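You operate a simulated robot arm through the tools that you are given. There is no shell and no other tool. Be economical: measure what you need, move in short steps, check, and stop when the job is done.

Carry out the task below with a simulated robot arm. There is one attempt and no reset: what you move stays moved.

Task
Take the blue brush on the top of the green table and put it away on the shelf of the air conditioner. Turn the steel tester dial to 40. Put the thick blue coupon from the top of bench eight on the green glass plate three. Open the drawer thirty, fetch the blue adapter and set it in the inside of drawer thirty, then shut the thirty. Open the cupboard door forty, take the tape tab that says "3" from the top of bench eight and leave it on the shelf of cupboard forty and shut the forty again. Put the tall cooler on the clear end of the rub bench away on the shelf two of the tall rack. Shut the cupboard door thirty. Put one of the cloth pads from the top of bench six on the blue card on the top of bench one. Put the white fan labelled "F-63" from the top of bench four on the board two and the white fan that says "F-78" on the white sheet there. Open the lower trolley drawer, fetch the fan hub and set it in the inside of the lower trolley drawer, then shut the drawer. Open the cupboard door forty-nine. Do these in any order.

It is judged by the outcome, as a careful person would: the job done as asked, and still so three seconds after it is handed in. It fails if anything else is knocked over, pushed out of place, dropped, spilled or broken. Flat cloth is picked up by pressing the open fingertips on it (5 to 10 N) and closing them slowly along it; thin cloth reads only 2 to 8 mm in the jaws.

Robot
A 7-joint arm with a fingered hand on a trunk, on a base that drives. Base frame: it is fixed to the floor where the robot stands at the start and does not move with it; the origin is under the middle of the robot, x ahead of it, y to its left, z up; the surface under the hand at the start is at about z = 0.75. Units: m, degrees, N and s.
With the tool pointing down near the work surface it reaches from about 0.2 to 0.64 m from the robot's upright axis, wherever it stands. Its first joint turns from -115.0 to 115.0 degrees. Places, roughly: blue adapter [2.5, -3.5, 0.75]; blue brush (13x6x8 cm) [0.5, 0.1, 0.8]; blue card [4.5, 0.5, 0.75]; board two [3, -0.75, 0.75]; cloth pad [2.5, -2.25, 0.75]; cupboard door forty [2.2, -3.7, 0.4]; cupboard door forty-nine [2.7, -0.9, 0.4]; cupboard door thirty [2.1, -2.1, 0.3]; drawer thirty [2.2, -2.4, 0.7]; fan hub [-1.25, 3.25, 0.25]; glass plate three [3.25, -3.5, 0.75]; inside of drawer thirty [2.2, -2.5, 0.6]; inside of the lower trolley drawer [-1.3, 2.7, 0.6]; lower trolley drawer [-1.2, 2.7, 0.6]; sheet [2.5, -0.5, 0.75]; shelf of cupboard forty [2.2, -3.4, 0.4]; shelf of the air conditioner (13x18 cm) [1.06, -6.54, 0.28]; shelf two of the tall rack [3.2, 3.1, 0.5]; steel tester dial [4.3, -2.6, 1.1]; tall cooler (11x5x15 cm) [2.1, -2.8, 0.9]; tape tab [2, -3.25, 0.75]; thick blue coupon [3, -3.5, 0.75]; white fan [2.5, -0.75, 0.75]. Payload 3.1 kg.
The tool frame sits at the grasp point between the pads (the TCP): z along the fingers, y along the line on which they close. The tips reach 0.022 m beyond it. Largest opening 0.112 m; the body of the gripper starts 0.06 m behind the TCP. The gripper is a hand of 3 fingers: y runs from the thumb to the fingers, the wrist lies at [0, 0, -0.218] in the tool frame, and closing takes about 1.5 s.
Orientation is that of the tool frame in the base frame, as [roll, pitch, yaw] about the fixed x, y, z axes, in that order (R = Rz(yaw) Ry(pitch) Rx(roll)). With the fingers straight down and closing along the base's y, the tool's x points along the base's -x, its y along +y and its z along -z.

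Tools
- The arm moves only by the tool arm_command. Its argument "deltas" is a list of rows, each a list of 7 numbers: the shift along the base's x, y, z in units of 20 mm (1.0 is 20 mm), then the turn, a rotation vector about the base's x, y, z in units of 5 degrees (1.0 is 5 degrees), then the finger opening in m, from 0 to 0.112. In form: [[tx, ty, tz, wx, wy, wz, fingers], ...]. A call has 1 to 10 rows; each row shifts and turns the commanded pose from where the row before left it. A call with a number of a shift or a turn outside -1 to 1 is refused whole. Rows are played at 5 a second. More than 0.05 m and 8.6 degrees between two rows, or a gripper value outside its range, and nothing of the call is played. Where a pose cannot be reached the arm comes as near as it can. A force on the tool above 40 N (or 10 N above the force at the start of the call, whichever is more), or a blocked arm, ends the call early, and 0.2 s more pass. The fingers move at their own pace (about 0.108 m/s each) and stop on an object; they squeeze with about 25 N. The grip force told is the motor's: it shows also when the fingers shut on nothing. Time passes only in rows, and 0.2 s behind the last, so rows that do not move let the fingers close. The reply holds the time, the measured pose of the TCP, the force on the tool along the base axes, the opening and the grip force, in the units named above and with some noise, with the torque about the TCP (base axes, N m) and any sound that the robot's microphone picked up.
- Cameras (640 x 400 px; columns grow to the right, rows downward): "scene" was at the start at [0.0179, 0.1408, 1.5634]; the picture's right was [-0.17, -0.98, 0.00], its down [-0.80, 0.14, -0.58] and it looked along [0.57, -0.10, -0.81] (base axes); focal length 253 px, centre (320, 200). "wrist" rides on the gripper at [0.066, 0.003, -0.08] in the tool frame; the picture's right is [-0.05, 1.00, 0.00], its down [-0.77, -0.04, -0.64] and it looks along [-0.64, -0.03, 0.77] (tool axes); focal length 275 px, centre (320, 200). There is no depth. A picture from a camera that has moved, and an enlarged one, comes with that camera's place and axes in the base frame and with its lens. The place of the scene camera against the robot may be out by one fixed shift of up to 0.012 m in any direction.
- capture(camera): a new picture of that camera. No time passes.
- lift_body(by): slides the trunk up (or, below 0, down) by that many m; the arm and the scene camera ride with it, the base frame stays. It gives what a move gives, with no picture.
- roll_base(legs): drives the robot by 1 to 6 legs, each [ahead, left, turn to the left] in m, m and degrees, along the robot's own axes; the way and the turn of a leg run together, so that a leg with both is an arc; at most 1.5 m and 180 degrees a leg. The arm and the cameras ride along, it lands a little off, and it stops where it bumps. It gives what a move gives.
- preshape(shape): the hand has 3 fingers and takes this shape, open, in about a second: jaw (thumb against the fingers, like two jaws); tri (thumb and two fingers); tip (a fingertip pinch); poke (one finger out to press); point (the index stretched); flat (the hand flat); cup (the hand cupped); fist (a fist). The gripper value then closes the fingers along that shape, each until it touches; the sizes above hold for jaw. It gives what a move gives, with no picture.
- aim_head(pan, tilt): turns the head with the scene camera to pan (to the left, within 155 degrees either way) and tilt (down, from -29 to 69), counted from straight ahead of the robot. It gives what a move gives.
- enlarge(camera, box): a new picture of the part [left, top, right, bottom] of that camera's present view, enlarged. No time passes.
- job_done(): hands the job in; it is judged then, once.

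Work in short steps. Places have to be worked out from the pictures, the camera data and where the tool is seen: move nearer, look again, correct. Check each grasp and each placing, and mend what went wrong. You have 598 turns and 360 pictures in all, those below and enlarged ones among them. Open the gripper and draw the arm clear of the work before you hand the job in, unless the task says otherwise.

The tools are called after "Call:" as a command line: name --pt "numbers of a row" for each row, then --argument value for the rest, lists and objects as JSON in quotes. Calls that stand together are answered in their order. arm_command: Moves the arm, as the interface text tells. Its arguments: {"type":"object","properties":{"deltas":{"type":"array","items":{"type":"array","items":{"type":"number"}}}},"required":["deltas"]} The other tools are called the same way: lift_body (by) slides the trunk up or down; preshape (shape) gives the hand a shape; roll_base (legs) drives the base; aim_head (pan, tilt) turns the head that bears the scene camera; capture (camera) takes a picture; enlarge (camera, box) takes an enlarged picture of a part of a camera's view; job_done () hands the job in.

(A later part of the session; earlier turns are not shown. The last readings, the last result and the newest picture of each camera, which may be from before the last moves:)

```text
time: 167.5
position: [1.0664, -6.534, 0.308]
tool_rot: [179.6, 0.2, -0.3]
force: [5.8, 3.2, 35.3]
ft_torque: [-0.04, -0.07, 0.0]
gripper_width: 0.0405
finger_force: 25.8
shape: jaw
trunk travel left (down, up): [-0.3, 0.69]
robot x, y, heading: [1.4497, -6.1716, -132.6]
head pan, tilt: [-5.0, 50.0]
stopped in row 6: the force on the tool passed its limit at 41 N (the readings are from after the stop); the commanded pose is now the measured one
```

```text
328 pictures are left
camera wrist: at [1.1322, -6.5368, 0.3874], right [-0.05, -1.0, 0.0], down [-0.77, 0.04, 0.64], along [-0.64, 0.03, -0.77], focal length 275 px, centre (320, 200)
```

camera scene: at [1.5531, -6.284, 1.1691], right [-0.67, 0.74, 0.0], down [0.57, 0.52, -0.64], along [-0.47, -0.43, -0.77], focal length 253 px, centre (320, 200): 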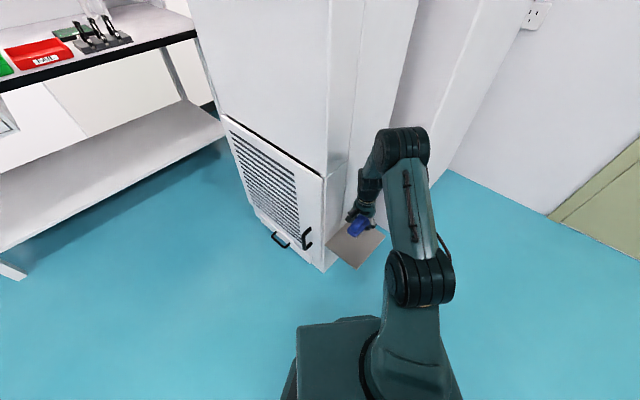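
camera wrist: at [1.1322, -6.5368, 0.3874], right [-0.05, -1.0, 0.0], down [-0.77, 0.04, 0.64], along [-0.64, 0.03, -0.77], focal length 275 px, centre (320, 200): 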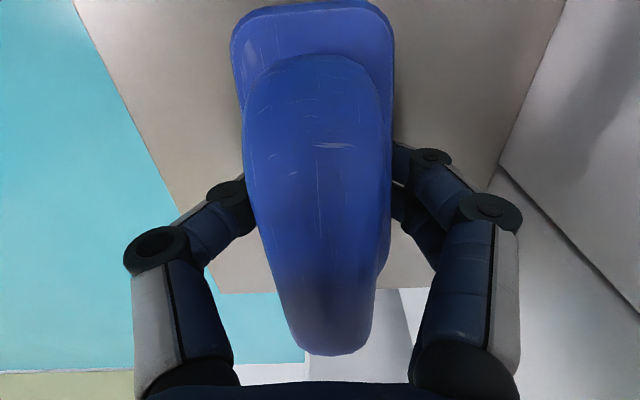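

Brush sits flat within the shelf. Ease up, open moderately (AC side near the fingers), and rise.

Call:
arm_command --pt "0 0 0.1 0 0 0 0.05" --pt "0 0 0 0 0 0 0.08" --pt "0 0 0 0 0 0 0.08" --pt "0 0 0 0 0 0 0.08" --pt "0 0 0 0 0 0 0.08" --pt "0 0 0.5 0 0 0 0.08" --pt "0 0 1 0 0 0 0.08" --pt "0 0 1 0 0 0 0.08" --pt "0 0 1 0 0 0 0.08" --pt "0 0 1 0 0 0 0.08"

Call:
arm_command --pt "0 0 1 0 0 0 0.08" --pt "0 0 1 0 0 0 0.08" --pt "0 0 1 0 0 0 0.08" --pt "0.5 0.5 1 0 0 0 0.08" --pt "1 0.5 1 0 0 0 0.08" --pt "1 0.5 1 0 0 0 0.08" --pt "1 0.5 1 0 0 0 0.08" --pt "1 0.5 0 0 0 0 0.08" --pt "1 0.5 0 0 0 0 0.08" --pt "1 0.5 0 0 0 0 0.08"

Call:
capture --camera "scene"

```text
time: 169.7
position: [1.0662, -6.5335, 0.3962]
tool_rot: [179.9, 0.1, -0.2]
force: [0.0, -0.1, -1.2]
ft_torque: [-0.02, -0.01, 0.03]
gripper_width: 0.0798
finger_force: 0.1
shape: jaw
trunk travel left (down, up): [-0.3, 0.69]
robot x, y, heading: [1.45, -6.1707, -132.6]
head pan, tilt: [-5.0, 50.0]
```

```text
time: 171.9
position: [1.1944, -6.4642, 0.5379]
tool_rot: [180.0, 0.1, -0.4]
force: [-0.2, 0.6, 0.2]
ft_torque: [0.02, 0.0, 0.04]
gripper_width: 0.0794
finger_force: 0.0
shape: jaw
trunk travel left (down, up): [-0.3, 0.69]
robot x, y, heading: [1.4498, -6.1744, -132.6]
head pan, tilt: [-5.0, 50.0]
```

```text
327 pictures are left
camera scene: at [1.5531, -6.2836, 1.1691], right [-0.67, 0.74, 0.0], down [0.57, 0.52, -0.64], along [-0.47, -0.43, -0.77], focal length 253 px, centre (320, 200)
```

scene: 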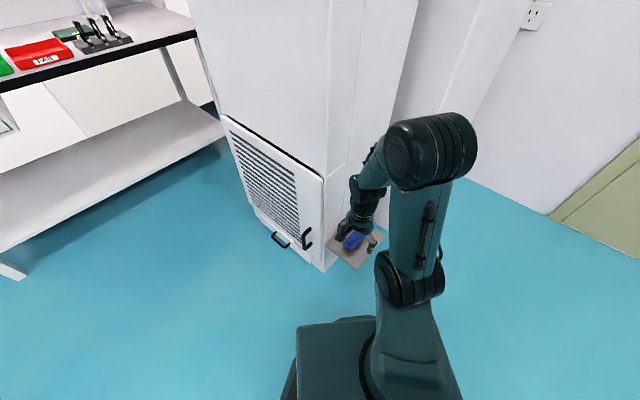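

Brush placed. Raise the trunk, back away, and drive to the south side of island 2 facing north.

Call:
lift_body --by 0.4

Call:
roll_base --legs '[[-1.4, 0, 0], [0, 0, -137.3], [0.75, 0, 0], [0, -0.5, 0]]'

Call:
aim_head --pan 0 --tilt 45

Call:
capture --camera "scene"

```text
time: 175.7
position: [1.195, -6.4649, 0.9375]
tool_rot: [180.0, 0.1, -0.4]
force: [0.7, 0.0, 0.7]
ft_torque: [0.0, -0.01, 0.01]
gripper_width: 0.0797
finger_force: 0.1
shape: jaw
trunk travel left (down, up): [-0.7, 0.29]
robot x, y, heading: [1.4521, -6.1704, -132.5]
head pan, tilt: [-5.0, 50.0]
```

```text
time: 194.6
position: [2.9077, -4.0057, 0.9381]
tool_rot: [180.0, 0.1, -138.0]
force: [0.7, 0.7, -0.3]
ft_torque: [0.01, -0.02, 0.0]
gripper_width: 0.0794
finger_force: 0.0
shape: jaw
trunk travel left (down, up): [-0.7, 0.29]
robot x, y, heading: [2.9131, -4.3919, 89.8]
head pan, tilt: [-5.0, 50.0]
```

```text
time: 195.3
position: [2.9057, -4.0061, 0.938]
tool_rot: [179.9, 0.1, -137.9]
force: [0.5, 0.4, 0.9]
ft_torque: [0.01, 0.03, 0.01]
gripper_width: 0.0794
finger_force: 0.1
shape: jaw
trunk travel left (down, up): [-0.7, 0.29]
robot x, y, heading: [2.9094, -4.3934, 89.8]
head pan, tilt: [0.0, 45.0]
```

```text
326 pictures are left
camera scene: at [2.7661, -4.3719, 1.576], right [1.0, 0.0, 0.0], down [0.0, -0.71, -0.71], along [0.0, 0.71, -0.71], focal length 253 px, centre (320, 200)
```

scene: 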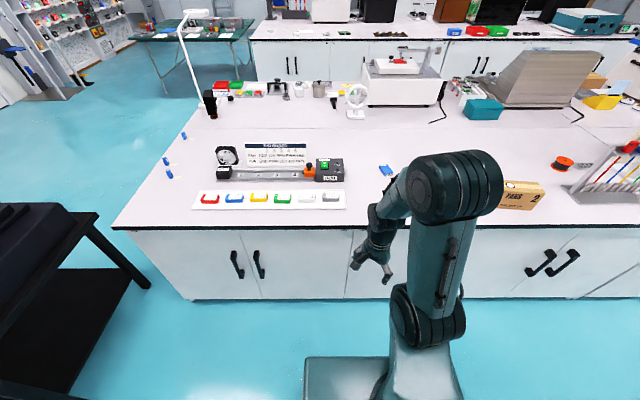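

Enlarge the bench to read details.

Call:
enlarge --camera "scene" --box '[130, 110, 290, 210]'

Call:
enlarge --camera "scene" --box '[280, 130, 440, 230]'

```text
4.00 times, centred on (210, 160) of scene
camera zoom: at [2.7661, -4.3719, 1.576], right [1.0, 0.0, 0.0], down [0.0, -0.71, -0.71], along [0.0, 0.71, -0.71], focal length 1013 px, centre (760, 360)
```

zoom: 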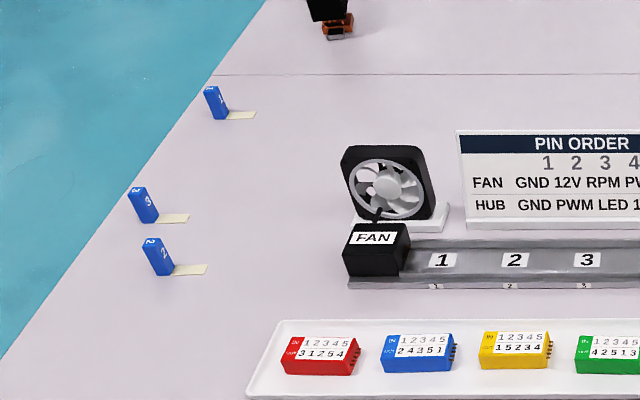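

```text
4.00 times, centred on (360, 180) of scene
camera zoom: at [2.7661, -4.3719, 1.576], right [1.0, 0.0, 0.0], down [0.0, -0.71, -0.71], along [0.0, 0.71, -0.71], focal length 1013 px, centre (160, 280)
```

zoom: 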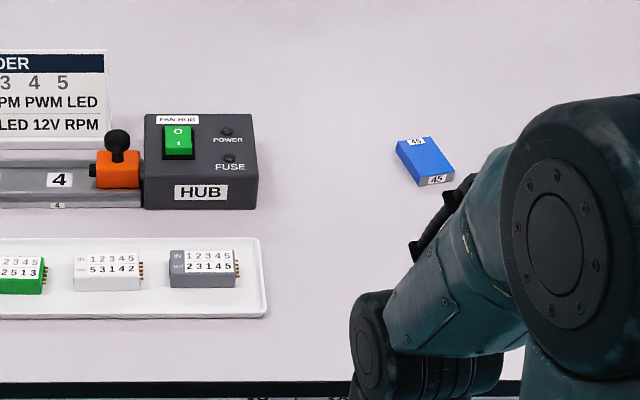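

Coupon "45" is at ≈(3.105, −3.343). I drive in to within ~0.33 m of the bench edge and check clearance with the head tilted down.

Call:
roll_base --legs '[[0.3, -0.2, 0]]'

Call:
aim_head --pan 20 --tilt 65

Call:
capture --camera "scene"

Call:
capture --camera "wrist"

```text
time: 197.6
position: [3.1078, -3.7158, 0.9368]
tool_rot: [179.8, 0.1, -137.7]
force: [-0.3, 0.3, 0.1]
ft_torque: [-0.05, -0.03, -0.02]
gripper_width: 0.0797
finger_force: 0.1
shape: jaw
trunk travel left (down, up): [-0.7, 0.29]
robot x, y, heading: [3.1139, -4.1042, 90.2]
head pan, tilt: [0.0, 45.0]
```

```text
time: 198.4
position: [3.1077, -3.7165, 0.9369]
tool_rot: [179.8, 0.2, -137.7]
force: [0.0, -1.0, -0.2]
ft_torque: [0.01, 0.02, 0.02]
gripper_width: 0.0798
finger_force: 0.1
shape: jaw
trunk travel left (down, up): [-0.7, 0.29]
robot x, y, heading: [3.1159, -4.1043, 89.9]
head pan, tilt: [20.0, 65.0]
```

```text
323 pictures are left
camera scene: at [2.9486, -4.1065, 1.551], right [0.94, 0.34, 0.0], down [0.31, -0.85, -0.42], along [-0.14, 0.4, -0.91], focal length 253 px, centre (320, 200)
```

scene: 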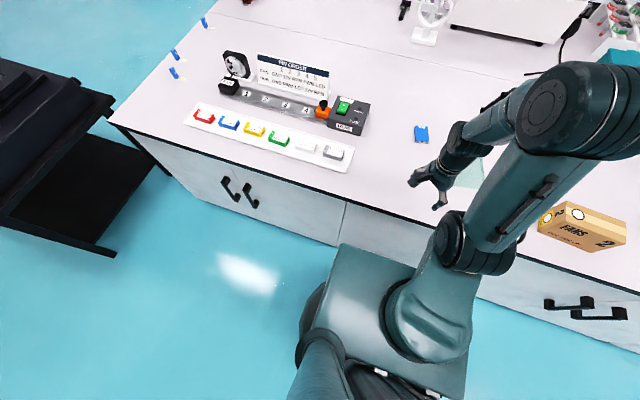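

```text
322 pictures are left
camera wrist: at [3.0563, -3.7592, 1.0172], right [-0.64, 0.77, 0.0], down [0.59, 0.49, 0.64], along [0.49, 0.41, -0.77], focal length 275 px, centre (320, 200)
```

wrist: 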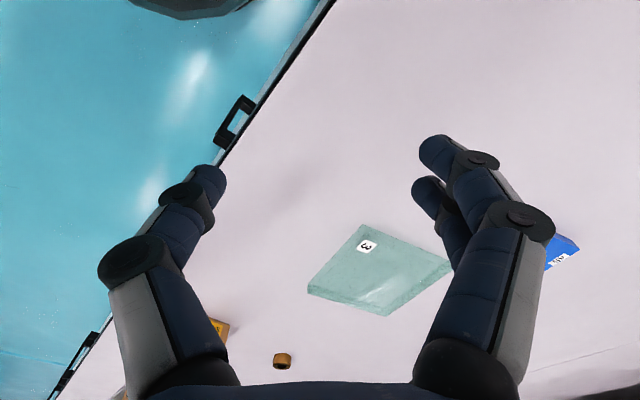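

Glass plate three is at ≈(3.264,−3.467). The coupon is ~0.76 m from the robot axis, so I'll use a forward-tilted grasp. First turn the hand to yaw ≈101°.

Call:
arm_command --pt "0 0 0 0 0 -1 0.1" --pt "0 0 0 0 0 -1 0.1" --pt "0 0 0 0 0 -1 0.1" --pt "0 0 0 0 0 -1 0.1" --pt "0 0 0 0 0 -1 0.1" --pt "0 0 0 0 0 -1 0.1" --pt "0 0 0 0 0 -1 0.1" --pt "0 0 0 0 0 -1 0.1" --pt "0 0 0 0 0 -1 0.1" --pt "0 0 0 0 0 -1 0.1"

Call:
arm_command --pt "0 0 0 0 0 -1 0.1" --pt "0 0 0 0 0 -1 0.1" --pt "0 0 0 0 0 -1 0.1" --pt "0 0 0 0 0 -1 0.1" --pt "0 0 0 0 0 -1 0.1" --pt "0 0 0 0 0 -1 0.1" --pt "0 0 0 0 0 -1 0.1" --pt "0 0 0 0 0 -1 0.1" --pt "0 0 0 0 0 -1 0.1" --pt "0 0 0 0 0 -1 0.1"

Call:
arm_command --pt "0 0 0 0 0 -1 0.1" --pt "0 0 0 0 0 -1 0.1" --pt "0 0 0 0 0 -1 0.1" --pt "0 0 0 0 0 -1 0.1" --pt "0 0.6 0 0.98 0.19 0 0.1" --pt "0 0.6 0 0.98 0.19 0 0.1" --pt "0 0.6 0 0.98 0.19 0 0.1" --pt "0 0.6 0 0.98 0.19 0 0.1" --pt "0 0.6 0 0.98 0.19 0 0.1" --pt "0 0.6 0 0.98 0.19 0 0.1"

Call:
capture --camera "wrist"

```text
time: 200.6
position: [3.106, -3.716, 0.9375]
tool_rot: [179.9, 0.2, 172.4]
force: [-0.4, -0.2, 0.2]
ft_torque: [0.0, 0.02, 0.02]
gripper_width: 0.0998
finger_force: 0.1
shape: jaw
trunk travel left (down, up): [-0.7, 0.29]
robot x, y, heading: [3.1112, -4.1054, 89.7]
head pan, tilt: [20.0, 65.0]
```

```text
time: 202.8
position: [3.1073, -3.7165, 0.9384]
tool_rot: [179.9, 0.1, 122.2]
force: [0.6, -0.5, 0.7]
ft_torque: [0.0, 0.0, -0.01]
gripper_width: 0.0998
finger_force: 0.1
shape: jaw
trunk travel left (down, up): [-0.7, 0.29]
robot x, y, heading: [3.1178, -4.1041, 90.0]
head pan, tilt: [20.0, 65.0]
```

```text
time: 205.0
position: [3.1057, -3.6462, 0.9385]
tool_rot: [179.0, -30.0, 102.6]
force: [-0.7, -0.3, 0.4]
ft_torque: [0.02, -0.03, -0.02]
gripper_width: 0.0999
finger_force: 0.0
shape: jaw
trunk travel left (down, up): [-0.7, 0.29]
robot x, y, heading: [3.115, -4.1068, 90.0]
head pan, tilt: [20.0, 65.0]
```

```text
321 pictures are left
camera wrist: at [3.1038, -3.629, 1.041], right [0.99, 0.17, -0.01], down [0.17, -0.97, 0.16], along [0.02, -0.16, -0.99], focal length 275 px, centre (320, 200)
```

wrist: 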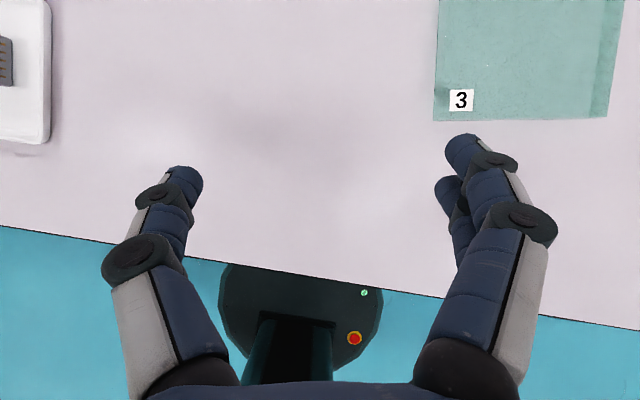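

Tilt works. Move forward over the plate/coupon and look down.

Call:
arm_command --pt "0 1 0 0.98 0.19 0 0.1" --pt "0 1 0 0.98 0.19 0 0.1" --pt "0 1 0 0 0 0 0.1" --pt "0 1 0 0 0 0 0.1" --pt "0 1 -0.5 0 0 0 0.1" --pt "0 1 -0.5 0 0 0 0.1" --pt "0 1 -0.5 0 0 0 0.1" --pt "0 1 -0.5 0 0 0 0.1"

Call:
capture --camera "wrist"

```text
time: 206.8
position: [3.1066, -3.4843, 0.8967]
tool_rot: [178.8, -39.8, 102.8]
force: [0.4, 0.6, -0.3]
ft_torque: [-0.01, -0.03, -0.03]
gripper_width: 0.0998
finger_force: 0.2
shape: jaw
trunk travel left (down, up): [-0.7, 0.29]
robot x, y, heading: [3.1157, -4.1049, 89.9]
head pan, tilt: [20.0, 65.0]
```

```text
320 pictures are left
camera wrist: at [3.1082, -3.4852, 1.0013], right [0.98, 0.17, -0.01], down [0.17, -0.98, -0.01], along [-0.01, 0.0, -1.0], focal length 275 px, centre (320, 200)
```

wrist: 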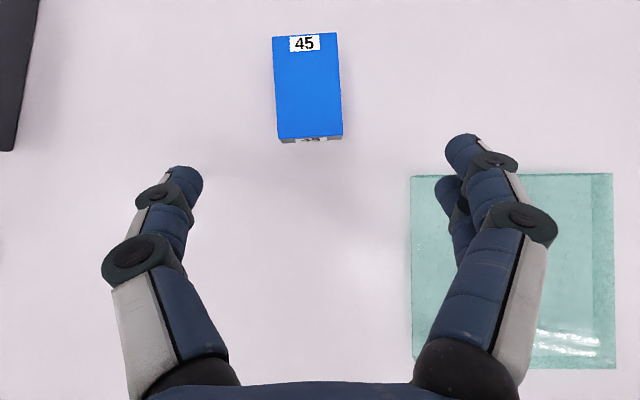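

Top-down view: coupon centre ≈(3.079, −3.391), ~55 mm wide, ~25 mm thick. Move over it and descend.

Call:
arm_command --pt "-0.35 1 -0.3 0 0 0.4 0.1" --pt "-0.35 1 -0.3 0 0 0.4 0.1" --pt "-0.35 1 -0.3 0 0 0 0.1" --pt "-0.35 1 -0.3 0 0 0 0.1" --pt "0 0.3 -0.3 0 0 0 0.1" --pt "0 0 0 0 0 0 0.1"

Call:
capture --camera "wrist"

```text
time: 208.2
position: [3.0796, -3.3992, 0.868]
tool_rot: [178.8, -39.8, 106.8]
force: [-0.7, -0.7, 0.9]
ft_torque: [0.03, -0.02, 0.02]
gripper_width: 0.0999
finger_force: 0.1
shape: jaw
trunk travel left (down, up): [-0.7, 0.29]
robot x, y, heading: [3.1161, -4.104, 89.8]
head pan, tilt: [20.0, 65.0]
```

```text
319 pictures are left
camera wrist: at [3.0805, -3.3999, 0.9711], right [0.97, 0.24, -0.01], down [0.24, -0.97, -0.01], along [-0.01, 0.0, -1.0], focal length 275 px, centre (320, 200)
```

wrist: 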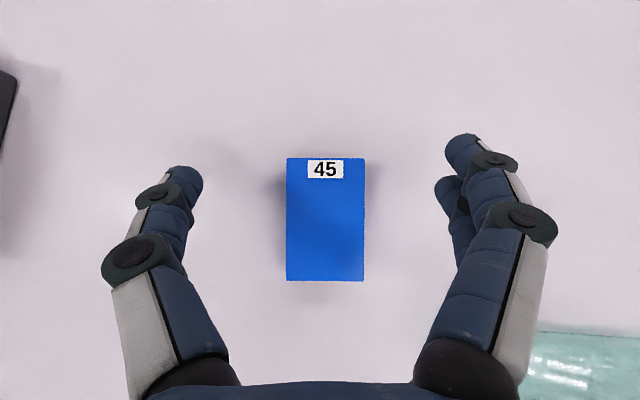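

Centred; small correction and descend to z≈0.78, then close.

Call:
arm_command --pt "0.3 -0.9 -0.4 0 0 0 0.1" --pt "0 0 -1 0 0 0 0.1" --pt "0 0 -1 0 0 0 0.1" --pt "0 0 -1 0 0 0 0.1" --pt "0 0 -1 0 0 0 0.1" --pt "0 0 0 0 0 0 0.03" --pt "0 0 0 0 0 0 0.03" --pt "0 0 0 0 0 0 0.03" --pt "0 0 0 0 0 0 0.03" --pt "0 0 0 0 0 0 0.03"

Call:
capture --camera "wrist"

```text
time: 209.2
position: [3.079, -3.409, 0.8193]
tool_rot: [178.1, -42.0, 108.0]
force: [-4.5, -8.3, 28.0]
ft_torque: [0.21, -1.2, -0.42]
gripper_width: 0.1002
finger_force: 0.0
shape: jaw
trunk travel left (down, up): [-0.7, 0.29]
robot x, y, heading: [3.1154, -4.1047, 89.9]
head pan, tilt: [20.0, 65.0]
stopped in row 4: the force on the tool passed its limit at 55 N (the readings are from after the stop); the commanded pose is now the measured one
```

```text
318 pictures are left
camera wrist: at [3.0808, -3.4145, 0.9226], right [0.97, 0.26, -0.01], down [0.25, -0.97, -0.05], along [-0.02, 0.04, -1.0], focal length 275 px, centre (320, 200)
```

wrist: 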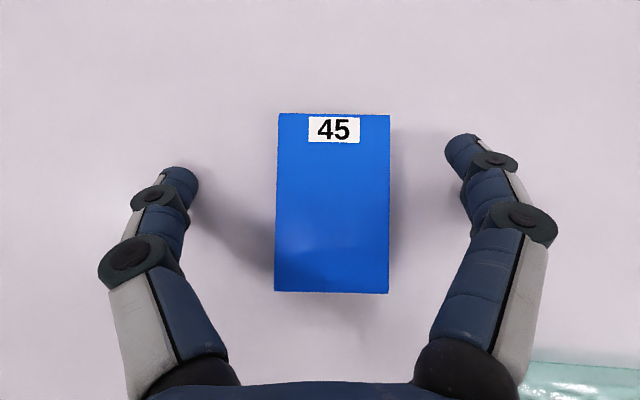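

Finger tips touched the bench: sizes show the bench top is at z≈0.797, not 0.75. I lift 4 mm and close on the coupon (it is centred between the fingers).

Call:
arm_command --pt "0.15 0 0.2 0 0 0 0.1" --pt "0 0 0 0 0 0 0.06" --pt "0 0 0 0 0 0 0.03" --pt "0 0 0 0 0 0 0.02" --pt "0 0 0 0 0 0 0.02" --pt "0 0 0 0 0 0 0.02" --pt "0 0 0 0 0 0 0.02" --pt "0 0 0 0 0 0 0.02" --pt "0 0 0 0 0 0 0.02"

Call:
arm_command --pt "0 0 1 0 0 0 0.02" --pt "0 0 1 0 0 0 0.02" --pt "0 0 1 0 0 0 0.02"

Call:
capture --camera "wrist"

```text
time: 211.2
position: [3.0832, -3.4127, 0.8207]
tool_rot: [178.4, -41.6, 107.6]
force: [6.8, 6.8, 27.2]
ft_torque: [0.73, -1.88, 0.29]
gripper_width: 0.0505
finger_force: 24.9
shape: jaw
trunk travel left (down, up): [-0.7, 0.29]
robot x, y, heading: [3.113, -4.1037, 89.8]
head pan, tilt: [20.0, 65.0]
```

```text
time: 212.0
position: [3.0835, -3.412, 0.878]
tool_rot: [178.4, -41.2, 107.5]
force: [-0.4, -0.7, -1.1]
ft_torque: [-0.03, -0.03, 0.01]
gripper_width: 0.0405
finger_force: 25.3
shape: jaw
trunk travel left (down, up): [-0.7, 0.29]
robot x, y, heading: [3.1168, -4.1016, 89.9]
head pan, tilt: [20.0, 65.0]
```

```text
317 pictures are left
camera wrist: at [3.0847, -3.4147, 0.9804], right [0.97, 0.25, -0.01], down [0.25, -0.97, -0.03], along [-0.02, 0.03, -1.0], focal length 275 px, centre (320, 200)
```

wrist: 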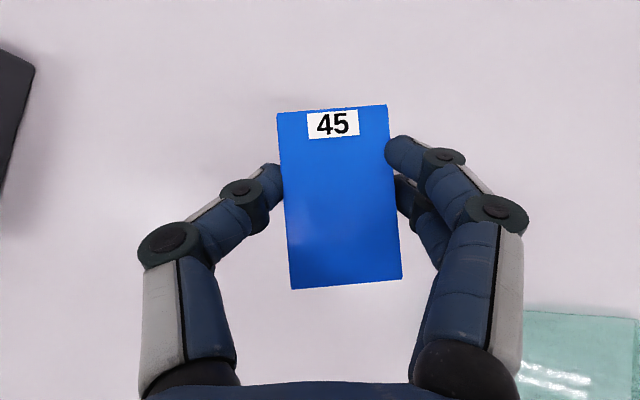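

Coupon is held. Move it above the plate centre (3.252, −3.511) and check.

Call:
arm_command --pt "0.91 -0.59 0 0 0 0 0.02" --pt "0.91 -0.59 0 0 0 0 0.02" --pt "0.91 -0.59 0 0 0 0 0.02" --pt "0.91 -0.59 0 0 0 0 0.02" --pt "0.91 -0.59 0 0 0 0 0.02" --pt "0.91 -0.59 0 0 0 0 0.02" --pt "0.91 -0.59 0 0 0 0 0.02" --pt "0.91 -0.59 0 0 0 0 0.02" --pt "0.91 -0.59 0 0 0 0 0.02" --pt "0 0 0 0 0 0 0.02"

Call:
capture --camera "wrist"

```text
time: 214.2
position: [3.2465, -3.5164, 0.8769]
tool_rot: [178.4, -41.3, 107.5]
force: [0.1, 0.8, -0.5]
ft_torque: [-0.02, -0.03, 0.02]
gripper_width: 0.0408
finger_force: 24.5
shape: jaw
trunk travel left (down, up): [-0.7, 0.29]
robot x, y, heading: [3.1187, -4.1054, 89.9]
head pan, tilt: [20.0, 65.0]
```

```text
316 pictures are left
camera wrist: at [3.2485, -3.5196, 0.9811], right [0.97, 0.25, -0.01], down [0.25, -0.97, -0.03], along [-0.02, 0.03, -1.0], focal length 275 px, centre (320, 200)
```

wrist: 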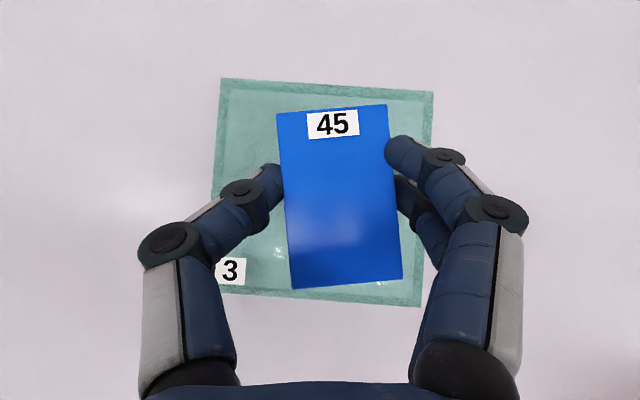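

Well over the plate. Lower until contact.

Call:
arm_command --pt "-0.3 0 -1 0 0 0 0.02" --pt "0 0 -0.8 0 0 0 0.02" --pt "0 0 -0.2 0 0 0 0.02" --pt "0 0 -0.15 0 0 0 0.02" --pt "0 0 -0.15 0 0 0 0.02" --pt "0 0 -0.15 0 0 0 0.02"

```text
time: 215.4
position: [3.2401, -3.5135, 0.8406]
tool_rot: [177.5, -42.7, 108.2]
force: [-1.6, -3.8, 22.2]
ft_torque: [0.29, -0.69, -0.1]
gripper_width: 0.0402
finger_force: 24.7
shape: jaw
trunk travel left (down, up): [-0.7, 0.29]
robot x, y, heading: [3.1165, -4.1027, 90.1]
head pan, tilt: [20.0, 65.0]
stopped in row 6: the force on the tool passed its limit at 43 N (the readings are from after the stop); the commanded pose is now the measured one
```

Contact at 0.84. Release and withdraw upward.

Call:
arm_command --pt "0 0 0.1 0 0 0 0.045" --pt "0 0 0 0 0 0 0.07" --pt "0 0 0 0 0 0 0.08" --pt "0 0 0 0 0 0 0.08" --pt "0 0 0 0 0 0 0.08" --pt "0 -0.3 0.5 0 0 0 0.08" --pt "0 -0.3 1 0 0 0 0.08" --pt "0 0 1 0 0 0 0.08" --pt "0 0 1 0 0 0 0.08"

Call:
capture --camera "wrist"

```text
time: 217.4
position: [3.2397, -3.5266, 0.9098]
tool_rot: [177.8, -42.1, 108.2]
force: [-0.9, -0.2, -0.1]
ft_torque: [-0.01, 0.02, 0.04]
gripper_width: 0.0794
finger_force: 0.1
shape: jaw
trunk travel left (down, up): [-0.7, 0.29]
robot x, y, heading: [3.1189, -4.1043, 89.9]
head pan, tilt: [20.0, 65.0]
```

```text
315 pictures are left
camera wrist: at [3.2417, -3.5312, 1.0128], right [0.97, 0.25, 0.0], down [0.25, -0.97, -0.05], along [-0.02, 0.04, -1.0], focal length 275 px, centre (320, 200)
```

wrist: 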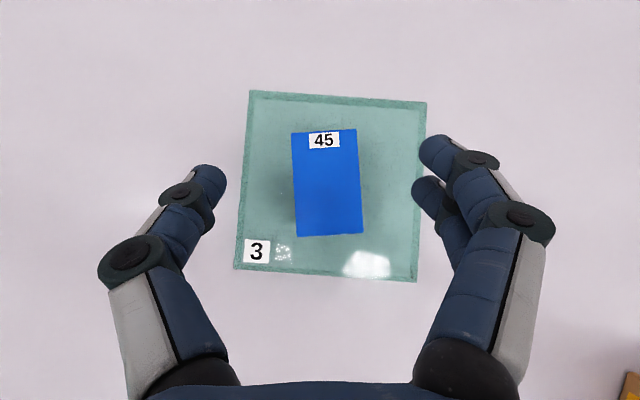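

Coupon is on plate three. Next: fetch tape tab "3" (far, near x≈1.99,y≈−3.33). I raise the hand, back off, shift left to x≈2.25 and look.

Call:
arm_command --pt "-0.5 -1 1 0 0 0 0.08" --pt "-0.5 -1 1 0 0 0 0.08" --pt "-0.5 -1 1 0 0 0 0.08" --pt "-0.5 -1 1 0 0 0 0.08" --pt "-0.5 -1 1 0 0 0 0.08" --pt "-0.5 -1 1 0 0 0 0.08"

Call:
roll_base --legs '[[-0.15, 0, 0], [0, 0.85, 0]]'

Call:
aim_head --pan 15 --tilt 50

Call:
capture --camera "scene"

```text
time: 218.8
position: [3.1813, -3.6462, 1.0277]
tool_rot: [177.9, -42.2, 108.0]
force: [-0.6, 0.1, 0.8]
ft_torque: [0.02, 0.0, -0.03]
gripper_width: 0.0796
finger_force: 0.0
shape: jaw
trunk travel left (down, up): [-0.7, 0.29]
robot x, y, heading: [3.1168, -4.1031, 90.0]
head pan, tilt: [20.0, 65.0]
```

```text
time: 224.3
position: [2.3423, -3.7915, 1.0274]
tool_rot: [177.8, -42.1, 107.5]
force: [-0.2, -0.2, 0.2]
ft_torque: [-0.04, 0.01, -0.01]
gripper_width: 0.0797
finger_force: 0.1
shape: jaw
trunk travel left (down, up): [-0.7, 0.29]
robot x, y, heading: [2.272, -4.2483, 89.2]
head pan, tilt: [20.0, 65.0]
```

```text
time: 225.0
position: [2.3428, -3.7908, 1.026]
tool_rot: [178.0, -42.1, 107.3]
force: [-0.2, 0.0, 0.0]
ft_torque: [-0.03, -0.01, -0.03]
gripper_width: 0.0796
finger_force: 0.0
shape: jaw
trunk travel left (down, up): [-0.7, 0.29]
robot x, y, heading: [2.2741, -4.2506, 88.9]
head pan, tilt: [15.0, 50.0]
```

```text
314 pictures are left
camera scene: at [2.1062, -4.2332, 1.569], right [0.97, 0.25, 0.0], down [0.19, -0.74, -0.64], along [-0.16, 0.62, -0.77], focal length 253 px, centre (320, 200)
```

scene: 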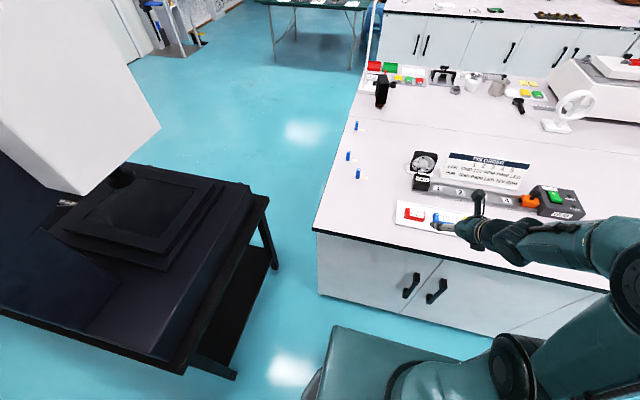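

Desk edge is at x≈1.73; tab 3 at about (2.0, −3.345). Drive in to (2.2, −4.09) and bring the hand above for a close look.

Call:
roll_base --legs '[[0.155, 0.07, 1]]'

Call:
arm_command --pt "-1 0.7 0 0 0 0 0.06" --pt "-1 0.7 0 0 0 0 0.06" --pt "-1 0.7 0 0 0 0 0.06" --pt "-1 0.7 0 0 0 0 0.06" --pt "-1 0.7 0 0 0 0 0.06" --pt "-1 0.7 0 0 0 0 0.06" --pt "-1 0.7 0 0 0 0 0.06" --pt "-1 0.7 -0.5 0 0 0 0.06" --pt "-1 0.7 -0.5 0 0 0 0.06" --pt "-1 1 -0.5 0 0 0 0.06"

Call:
capture --camera "wrist"

```text
time: 226.5
position: [2.2645, -3.6367, 1.0264]
tool_rot: [177.8, -42.1, 108.5]
force: [0.5, 0.6, 0.3]
ft_torque: [-0.02, 0.02, -0.01]
gripper_width: 0.0798
finger_force: 0.1
shape: jaw
trunk travel left (down, up): [-0.7, 0.29]
robot x, y, heading: [2.2031, -4.0962, 90.3]
head pan, tilt: [15.0, 50.0]
```

```text
time: 228.7
position: [2.0644, -3.4914, 0.9963]
tool_rot: [177.9, -42.1, 108.5]
force: [0.6, 0.0, 0.2]
ft_torque: [0.02, 0.0, -0.03]
gripper_width: 0.0608
finger_force: 0.1
shape: jaw
trunk travel left (down, up): [-0.7, 0.29]
robot x, y, heading: [2.2007, -4.0932, 90.4]
head pan, tilt: [15.0, 50.0]
```

```text
313 pictures are left
camera wrist: at [2.0655, -3.496, 1.1002], right [0.97, 0.26, 0.0], down [0.26, -0.96, -0.05], along [-0.02, 0.04, -1.0], focal length 275 px, centre (320, 200)
```

wrist: 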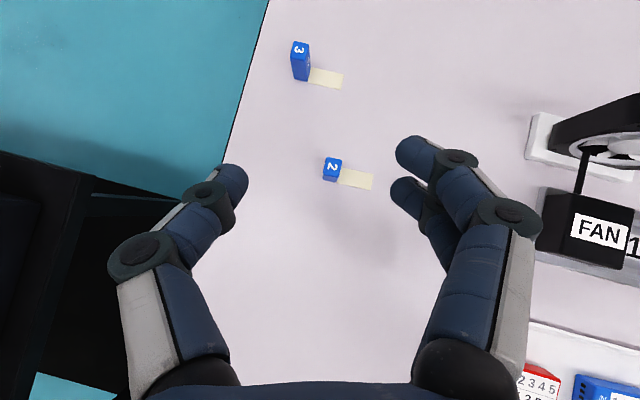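

Tab "3" confirmed (far one), about (2.007, −3.357), standing ~55 mm tall. Move above it and check.

Call:
arm_command --pt "-0.45 1 0 0 0 0 0.06" --pt "-0.45 1 0 0 0 0 0.06" --pt "-0.45 1 0 0 0 0 0.06" --pt "-0.45 1 0 0 0 0 0.06" --pt "-0.45 1 0 0 0 0 0.06" --pt "-0.45 1 -0.5 0 0 0 0.06" --pt "-0.2 0.5 -1 0 0 0 0.06" --pt "0 0 -1 0 0 0 0.06"

Call:
capture --camera "wrist"

```text
time: 230.5
position: [2.0063, -3.3591, 0.9459]
tool_rot: [177.9, -42.2, 108.5]
force: [0.5, -0.3, 0.1]
ft_torque: [-0.04, 0.0, -0.04]
gripper_width: 0.0606
finger_force: 0.1
shape: jaw
trunk travel left (down, up): [-0.7, 0.29]
robot x, y, heading: [2.2024, -4.0963, 90.5]
head pan, tilt: [15.0, 50.0]
```

```text
312 pictures are left
camera wrist: at [2.0082, -3.364, 1.0495], right [0.97, 0.26, 0.0], down [0.26, -0.96, -0.05], along [-0.02, 0.04, -1.0], focal length 275 px, centre (320, 200)
```

wrist: 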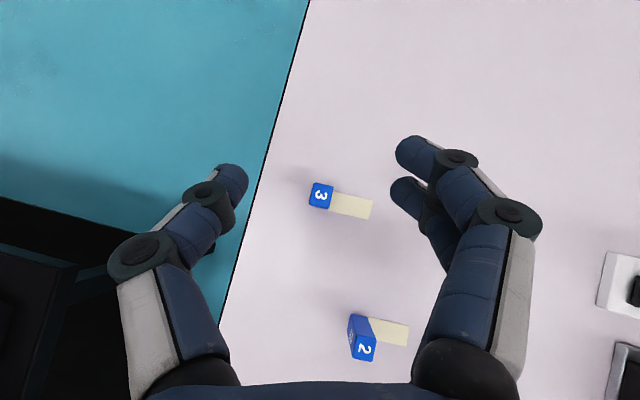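

Tab 3 is centred. Descend to z≈0.84 and close.

Call:
arm_command --pt "0 0.2 -1 0 0 0 0.06" --pt "0 0 -1 0 0 0 0.06" --pt "0 0 -1 0 0 0 0.06" --pt "0 0 -1 0 0 0 0.06" --pt "0 0 -1 0 0 0 0.06" --pt "0 0 -0.2 0 0 0 0.06" --pt "0 0 0 0 0 0 0.06"

Call:
capture --camera "wrist"

```text
time: 232.1
position: [2.0058, -3.357, 0.844]
tool_rot: [178.0, -42.2, 108.5]
force: [1.0, 0.3, -0.3]
ft_torque: [0.0, -0.02, 0.01]
gripper_width: 0.0607
finger_force: 0.1
shape: jaw
trunk travel left (down, up): [-0.7, 0.29]
robot x, y, heading: [2.2026, -4.0949, 90.6]
head pan, tilt: [15.0, 50.0]
```

```text
311 pictures are left
camera wrist: at [2.0077, -3.3616, 0.9468], right [0.97, 0.26, 0.0], down [0.26, -0.96, -0.05], along [-0.02, 0.04, -1.0], focal length 275 px, centre (320, 200)
```

wrist: 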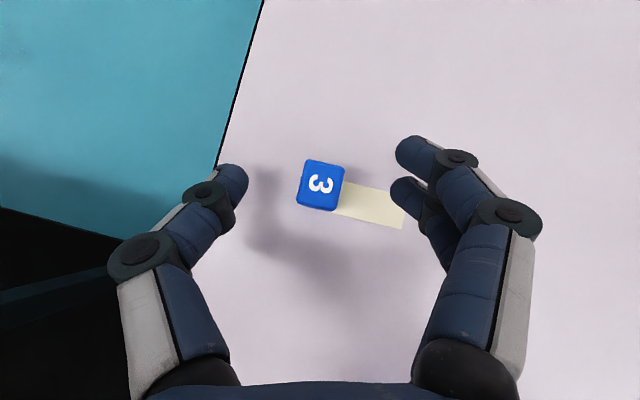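

Growth in size shows the block is only ~20 mm tall (top z≈0.817). Lower to z≈0.823 and close.

Call:
arm_command --pt "-0.1 -0.1 -0.5 0 0 0 0.06" --pt "0 0 -0.3 0 0 0 0.06" --pt "0 0 -0.2 0 0 0 0.06" --pt "0 0 0 0 0 0 0.03" --pt "0 0 0 0 0 0 0.01" --pt "0 0 0 0 0 0 0.01" --pt "0 0 0 0 0 0 0.01" --pt "0 0 0 0 0 0 0.01" --pt "0 0 0 0 0 0 0.01"

Call:
capture --camera "wrist"

```text
time: 234.1
position: [2.0035, -3.3604, 0.8239]
tool_rot: [177.9, -42.2, 108.5]
force: [-3.7, 4.6, 13.1]
ft_torque: [0.09, -0.06, 0.08]
gripper_width: 0.0139
finger_force: 25.1
shape: jaw
trunk travel left (down, up): [-0.7, 0.29]
robot x, y, heading: [2.2016, -4.1009, 90.5]
head pan, tilt: [15.0, 50.0]
```

```text
310 pictures are left
camera wrist: at [2.0051, -3.3646, 0.928], right [0.97, 0.26, 0.0], down [0.26, -0.96, -0.05], along [-0.02, 0.05, -1.0], focal length 275 px, centre (320, 200)
```

wrist: 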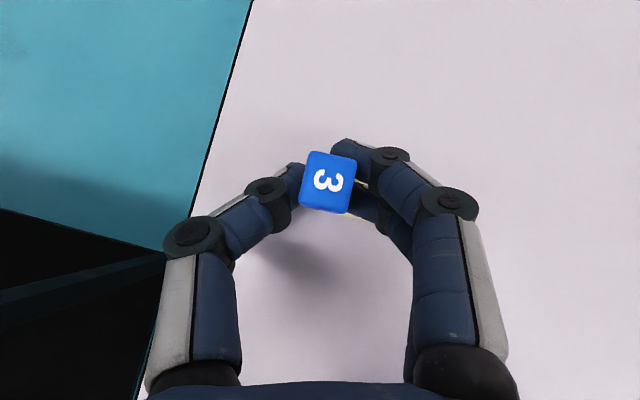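

Gripped (14 mm). Lift and carry toward the front strip of the bench at ≈(2.13, −3.68) for regrasping later.

Call:
arm_command --pt "0 0 1 0 0 0 0.01" --pt "0 0 1 0 0 0 0.01" --pt "0 0 1 0 0 0 0.01" --pt "0 0 1 0 0 0 0.01"

Call:
arm_command --pt "0.5 -1 0 0 0 0 0.01" --pt "0.5 -1 0 0 0 0 0.01" --pt "0.5 -1 0 0 0 0 0.01" --pt "0.5 -1 0 0 0 0 0.01" --pt "0.5 -1 0 0 0 0 0.01" --pt "0.5 -1 0 0 0 0 0.01" --pt "0.5 -1 0 0 0 0 0.01" --pt "0.5 -1 0 0 0 0 0.01" --pt "0.5 -1 0 0 0 0 0.01" --pt "0.5 -1 0 0 0 0 0.01"

Call:
capture --camera "wrist"

```text
time: 235.1
position: [2.0042, -3.3581, 0.9038]
tool_rot: [177.9, -42.1, 108.5]
force: [0.2, 0.3, -0.5]
ft_torque: [-0.05, -0.01, 0.01]
gripper_width: 0.0114
finger_force: 24.8
shape: jaw
trunk travel left (down, up): [-0.7, 0.29]
robot x, y, heading: [2.2018, -4.0942, 90.6]
head pan, tilt: [15.0, 50.0]
```

```text
time: 237.3
position: [2.104, -3.5602, 0.9031]
tool_rot: [178.0, -42.3, 108.5]
force: [1.0, 0.4, -0.1]
ft_torque: [-0.01, -0.01, -0.01]
gripper_width: 0.0113
finger_force: 25.0
shape: jaw
trunk travel left (down, up): [-0.7, 0.29]
robot x, y, heading: [2.2024, -4.098, 90.5]
head pan, tilt: [15.0, 50.0]
```

```text
309 pictures are left
camera wrist: at [2.1051, -3.5655, 1.0068], right [0.97, 0.26, -0.01], down [0.26, -0.96, -0.05], along [-0.02, 0.04, -1.0], focal length 275 px, centre (320, 200)
```

wrist: 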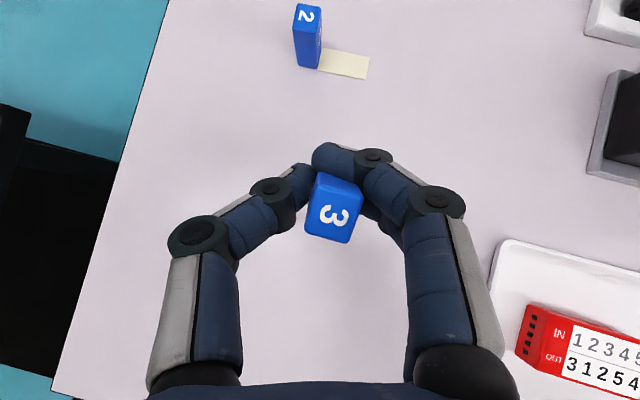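

Triangulation: bench surface z≈0.796, tab ~42 mm tall, held ~14 mm below its top. Stage it near the front edge at (2.14, −3.70).

Call:
arm_command --pt "0.26 -1 0 0 0 0 0.01" --pt "0.26 -1 0 0 0 0 0.01" --pt "0.26 -1 0 0 0 0 0.01" --pt "0.26 -1 0 0 0 0 0.01" --pt "0.26 -1 0 0 0 0 0.01" --pt "0.26 -1 0 0 0 0 0.01" --pt "0.26 -1 -1 0 0 0 0.01" --pt "0 0 -1 0 0 0 0.01" --pt "0 0 -1 0 0 0 0.01" --pt "0 0 -0.7 0 0 0 0.01"

Call:
capture --camera "wrist"

```text
time: 239.5
position: [2.1393, -3.7007, 0.8294]
tool_rot: [177.9, -42.1, 108.6]
force: [-1.0, 0.7, 2.7]
ft_torque: [-0.02, -0.13, -0.03]
gripper_width: 0.0113
finger_force: 25.3
shape: jaw
trunk travel left (down, up): [-0.7, 0.29]
robot x, y, heading: [2.2044, -4.0984, 90.7]
head pan, tilt: [15.0, 50.0]
```

```text
308 pictures are left
camera wrist: at [2.142, -3.7048, 0.9329], right [0.96, 0.26, 0.0], down [0.26, -0.96, -0.05], along [-0.02, 0.05, -1.0], focal length 275 px, centre (320, 200)
```

wrist: 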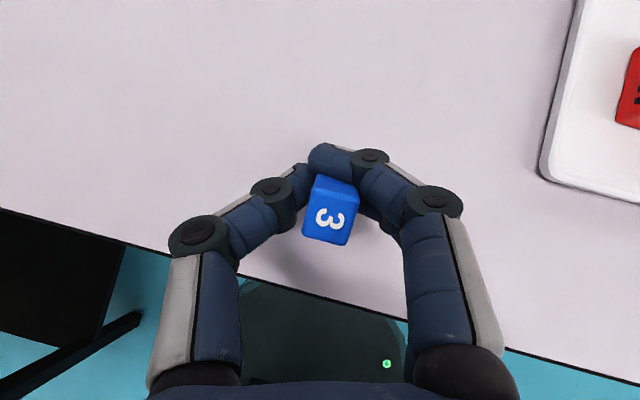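

Block leans ~10° in the grip; I tilt the hand back by 10° to set it upright, then lower to contact and release.

Call:
arm_command --pt "0 0 0.2 -0.96 -0.26 0 0.01" --pt "0 0 0 -0.96 -0.26 0 0.01" --pt "0 0 -0.2 0 0 0 0.01" --pt "0 0 -0.15 0 0 0 0.01" --pt "0 0 -0.1 0 0 0 0.01"

Call:
capture --camera "wrist"

```text
time: 240.7
position: [2.1395, -3.6993, 0.8253]
tool_rot: [178.7, -32.7, 107.9]
force: [1.1, 7.8, 30.0]
ft_torque: [0.11, -0.42, 0.09]
gripper_width: 0.0125
finger_force: 24.5
shape: jaw
trunk travel left (down, up): [-0.7, 0.29]
robot x, y, heading: [2.205, -4.0969, 90.4]
head pan, tilt: [15.0, 50.0]
```

```text
307 pictures are left
camera wrist: at [2.1375, -3.6867, 0.9287], right [0.97, 0.26, -0.01], down [0.26, -0.96, 0.12], along [0.02, -0.12, -0.99], focal length 275 px, centre (320, 200)
```

wrist: 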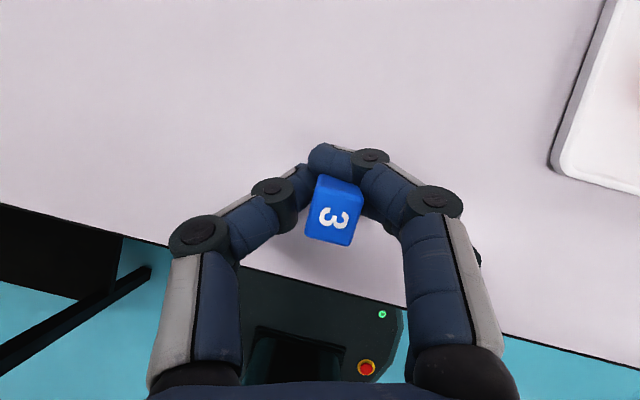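

Standing on the bench. Relieve force, open, and rise.

Call:
arm_command --pt "0 0 0.1 0 0 0 0.012" --pt "0 0 0 0 0 0 0.03" --pt "0 0 0 0 0 0 0.06" --pt "0 0 0 0 0 0 0.06" --pt "0 0 0.5 0 0 0 0.06" --pt "0 0 1 0 0 0 0.06" --pt "0 0 1 0 0 0 0.06" --pt "0 0 1 0 0 0 0.06"

Call:
capture --camera "wrist"

```text
time: 242.5
position: [2.1398, -3.6982, 0.895]
tool_rot: [178.7, -32.1, 108.0]
force: [0.1, -0.7, -0.7]
ft_torque: [-0.02, 0.01, 0.01]
gripper_width: 0.0595
finger_force: 0.1
shape: jaw
trunk travel left (down, up): [-0.7, 0.29]
robot x, y, heading: [2.206, -4.0964, 90.8]
head pan, tilt: [15.0, 50.0]
```

```text
306 pictures are left
camera wrist: at [2.1371, -3.6869, 0.9987], right [0.97, 0.26, 0.0], down [0.26, -0.96, 0.13], along [0.03, -0.12, -0.99], focal length 275 px, centre (320, 200)
```

wrist: 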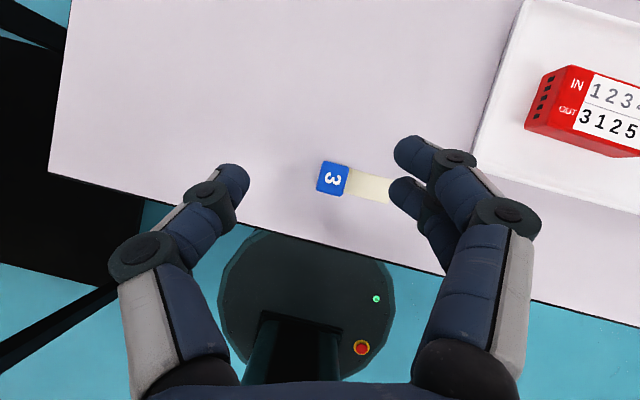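

Tab stands at ≈(2.145, −3.69). Now reposition for opening door forty: back off and to the right, and view the door.

Call:
arm_command --pt "0 -1 1 0 0 0 0.06" --pt "0 -1 1 0 0 0 0.06" --pt "0 -1 1 0 0 0 0.06"

Call:
roll_base --legs '[[-0.28, 0, 0], [0, -0.55, 0]]'

Call:
lift_body --by -0.4

Call:
aim_head --pan 35 --tilt 40

Call:
capture --camera "scene"

```text
time: 243.3
position: [2.1406, -3.76, 0.9549]
tool_rot: [178.8, -32.2, 108.2]
force: [-0.4, 0.2, 0.5]
ft_torque: [0.01, -0.02, -0.02]
gripper_width: 0.0592
finger_force: 0.2
shape: jaw
trunk travel left (down, up): [-0.7, 0.29]
robot x, y, heading: [2.2039, -4.0942, 90.6]
head pan, tilt: [15.0, 50.0]
```

```text
time: 248.0
position: [2.6926, -4.0329, 0.9539]
tool_rot: [178.7, -32.3, 108.1]
force: [-0.1, 0.5, 0.6]
ft_torque: [0.01, 0.01, -0.02]
gripper_width: 0.0593
finger_force: 0.0
shape: jaw
trunk travel left (down, up): [-0.7, 0.29]
robot x, y, heading: [2.7558, -4.37, 90.6]
head pan, tilt: [15.0, 50.0]
```

```text
time: 251.8
position: [2.6915, -4.0327, 0.5546]
tool_rot: [178.5, -32.3, 108.3]
force: [-0.6, 0.6, -1.1]
ft_torque: [0.0, -0.04, 0.0]
gripper_width: 0.0596
finger_force: 0.2
shape: jaw
trunk travel left (down, up): [-0.3, 0.69]
robot x, y, heading: [2.7569, -4.3712, 90.8]
head pan, tilt: [15.0, 50.0]
```

```text
time: 252.7
position: [2.6922, -4.0346, 0.5539]
tool_rot: [178.7, -32.3, 108.2]
force: [-0.7, 0.0, -0.5]
ft_torque: [0.03, 0.0, -0.03]
gripper_width: 0.0591
finger_force: 0.0
shape: jaw
trunk travel left (down, up): [-0.3, 0.69]
robot x, y, heading: [2.7549, -4.3734, 90.7]
head pan, tilt: [35.0, 40.0]
```

```text
305 pictures are left
camera scene: at [2.5608, -4.364, 1.1832], right [0.81, 0.58, 0.0], down [0.37, -0.52, -0.77], along [-0.45, 0.62, -0.64], focal length 253 px, centre (320, 200)
```

scene: 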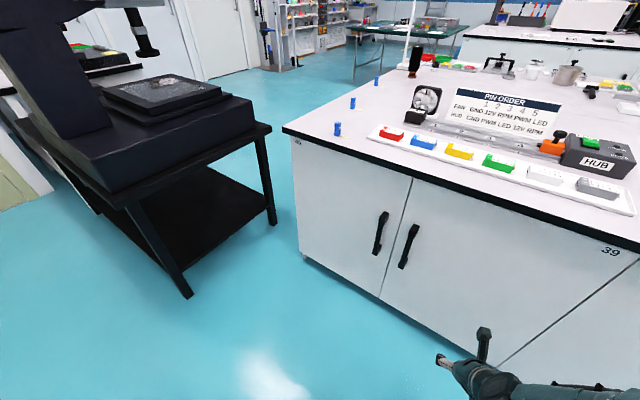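

Left door is forty (right one is marked 39). Handle ≈(2.385, −3.775), z 0.43–0.65; hinge at x≈2.01. Turn the tool to horizontal pointing +y while moving left.

Call:
arm_command --pt "-1 0 0 0 0 -0.9 0.09" --pt "-1 0 0 0 0 -0.9 0.09" --pt "-1 0 0 0 0 -0.9 0.09" --pt "-1 0 0 0 0 -0.9 0.09" --pt "-1 0 0 1 0 0 0.09" --pt "-1 0 0 1 0 0 0.09" --pt "-1 0 0 1 0 0 0.09" --pt "-1 0 0 1 0 0 0.09" --pt "-1 0 0 1 0 0 0.09" --pt "-1 0 0 1 0 0 0.09"

Call:
arm_command --pt "-1 0 0 1 0 0 0.09" --pt "-1 0 0 1 0 0 0.09" --pt "-1 0 0 1 0 0 0.09" --pt "-1 0 0 1 0 0 0.09" --pt "-1 0 0 1 0 0 0.09" --pt "-0.35 0.3 0 0.6 0 0 0.09" --pt "0 0 0 0 0 0 0.09"

Call:
capture --camera "wrist"

Call:
capture --camera "scene"

```text
time: 254.9
position: [2.493, -4.0327, 0.5558]
tool_rot: [178.5, -62.3, 90.3]
force: [-0.1, -0.1, 0.0]
ft_torque: [0.01, 0.02, 0.01]
gripper_width: 0.0898
finger_force: 0.1
shape: jaw
trunk travel left (down, up): [-0.3, 0.69]
robot x, y, heading: [2.7518, -4.3743, 90.8]
head pan, tilt: [35.0, 40.0]
```

```text
time: 256.5
position: [2.3842, -4.0271, 0.5558]
tool_rot: [32.1, -89.7, -123.3]
force: [0.7, 1.0, 0.9]
ft_torque: [0.02, 0.04, -0.01]
gripper_width: 0.0899
finger_force: 0.1
shape: jaw
trunk travel left (down, up): [-0.3, 0.69]
robot x, y, heading: [2.7599, -4.3736, 90.5]
head pan, tilt: [35.0, 40.0]
```

```text
304 pictures are left
camera wrist: at [2.3859, -4.1085, 0.6194], right [1.0, -0.02, -0.04], down [-0.05, -0.63, -0.77], along [-0.01, 0.78, -0.63], focal length 275 px, centre (320, 200)
```

wrist: 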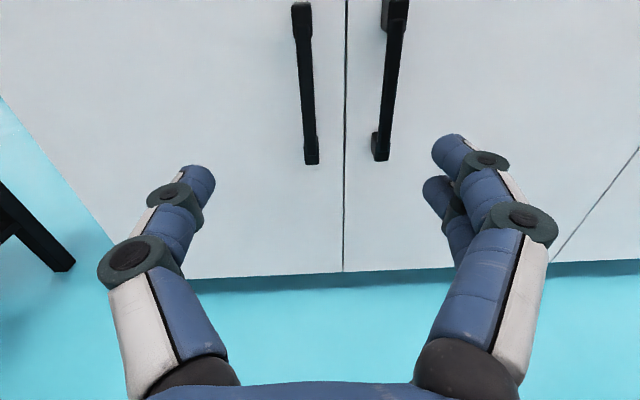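

```text
303 pictures are left
camera scene: at [2.5605, -4.364, 1.1832], right [0.81, 0.58, 0.0], down [0.37, -0.52, -0.77], along [-0.45, 0.62, -0.64], focal length 253 px, centre (320, 200)
```

scene: 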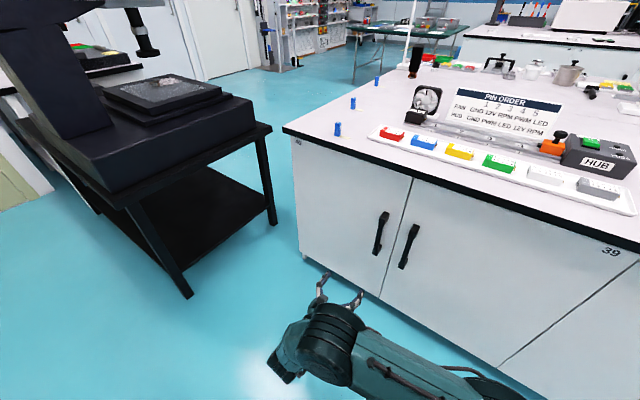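

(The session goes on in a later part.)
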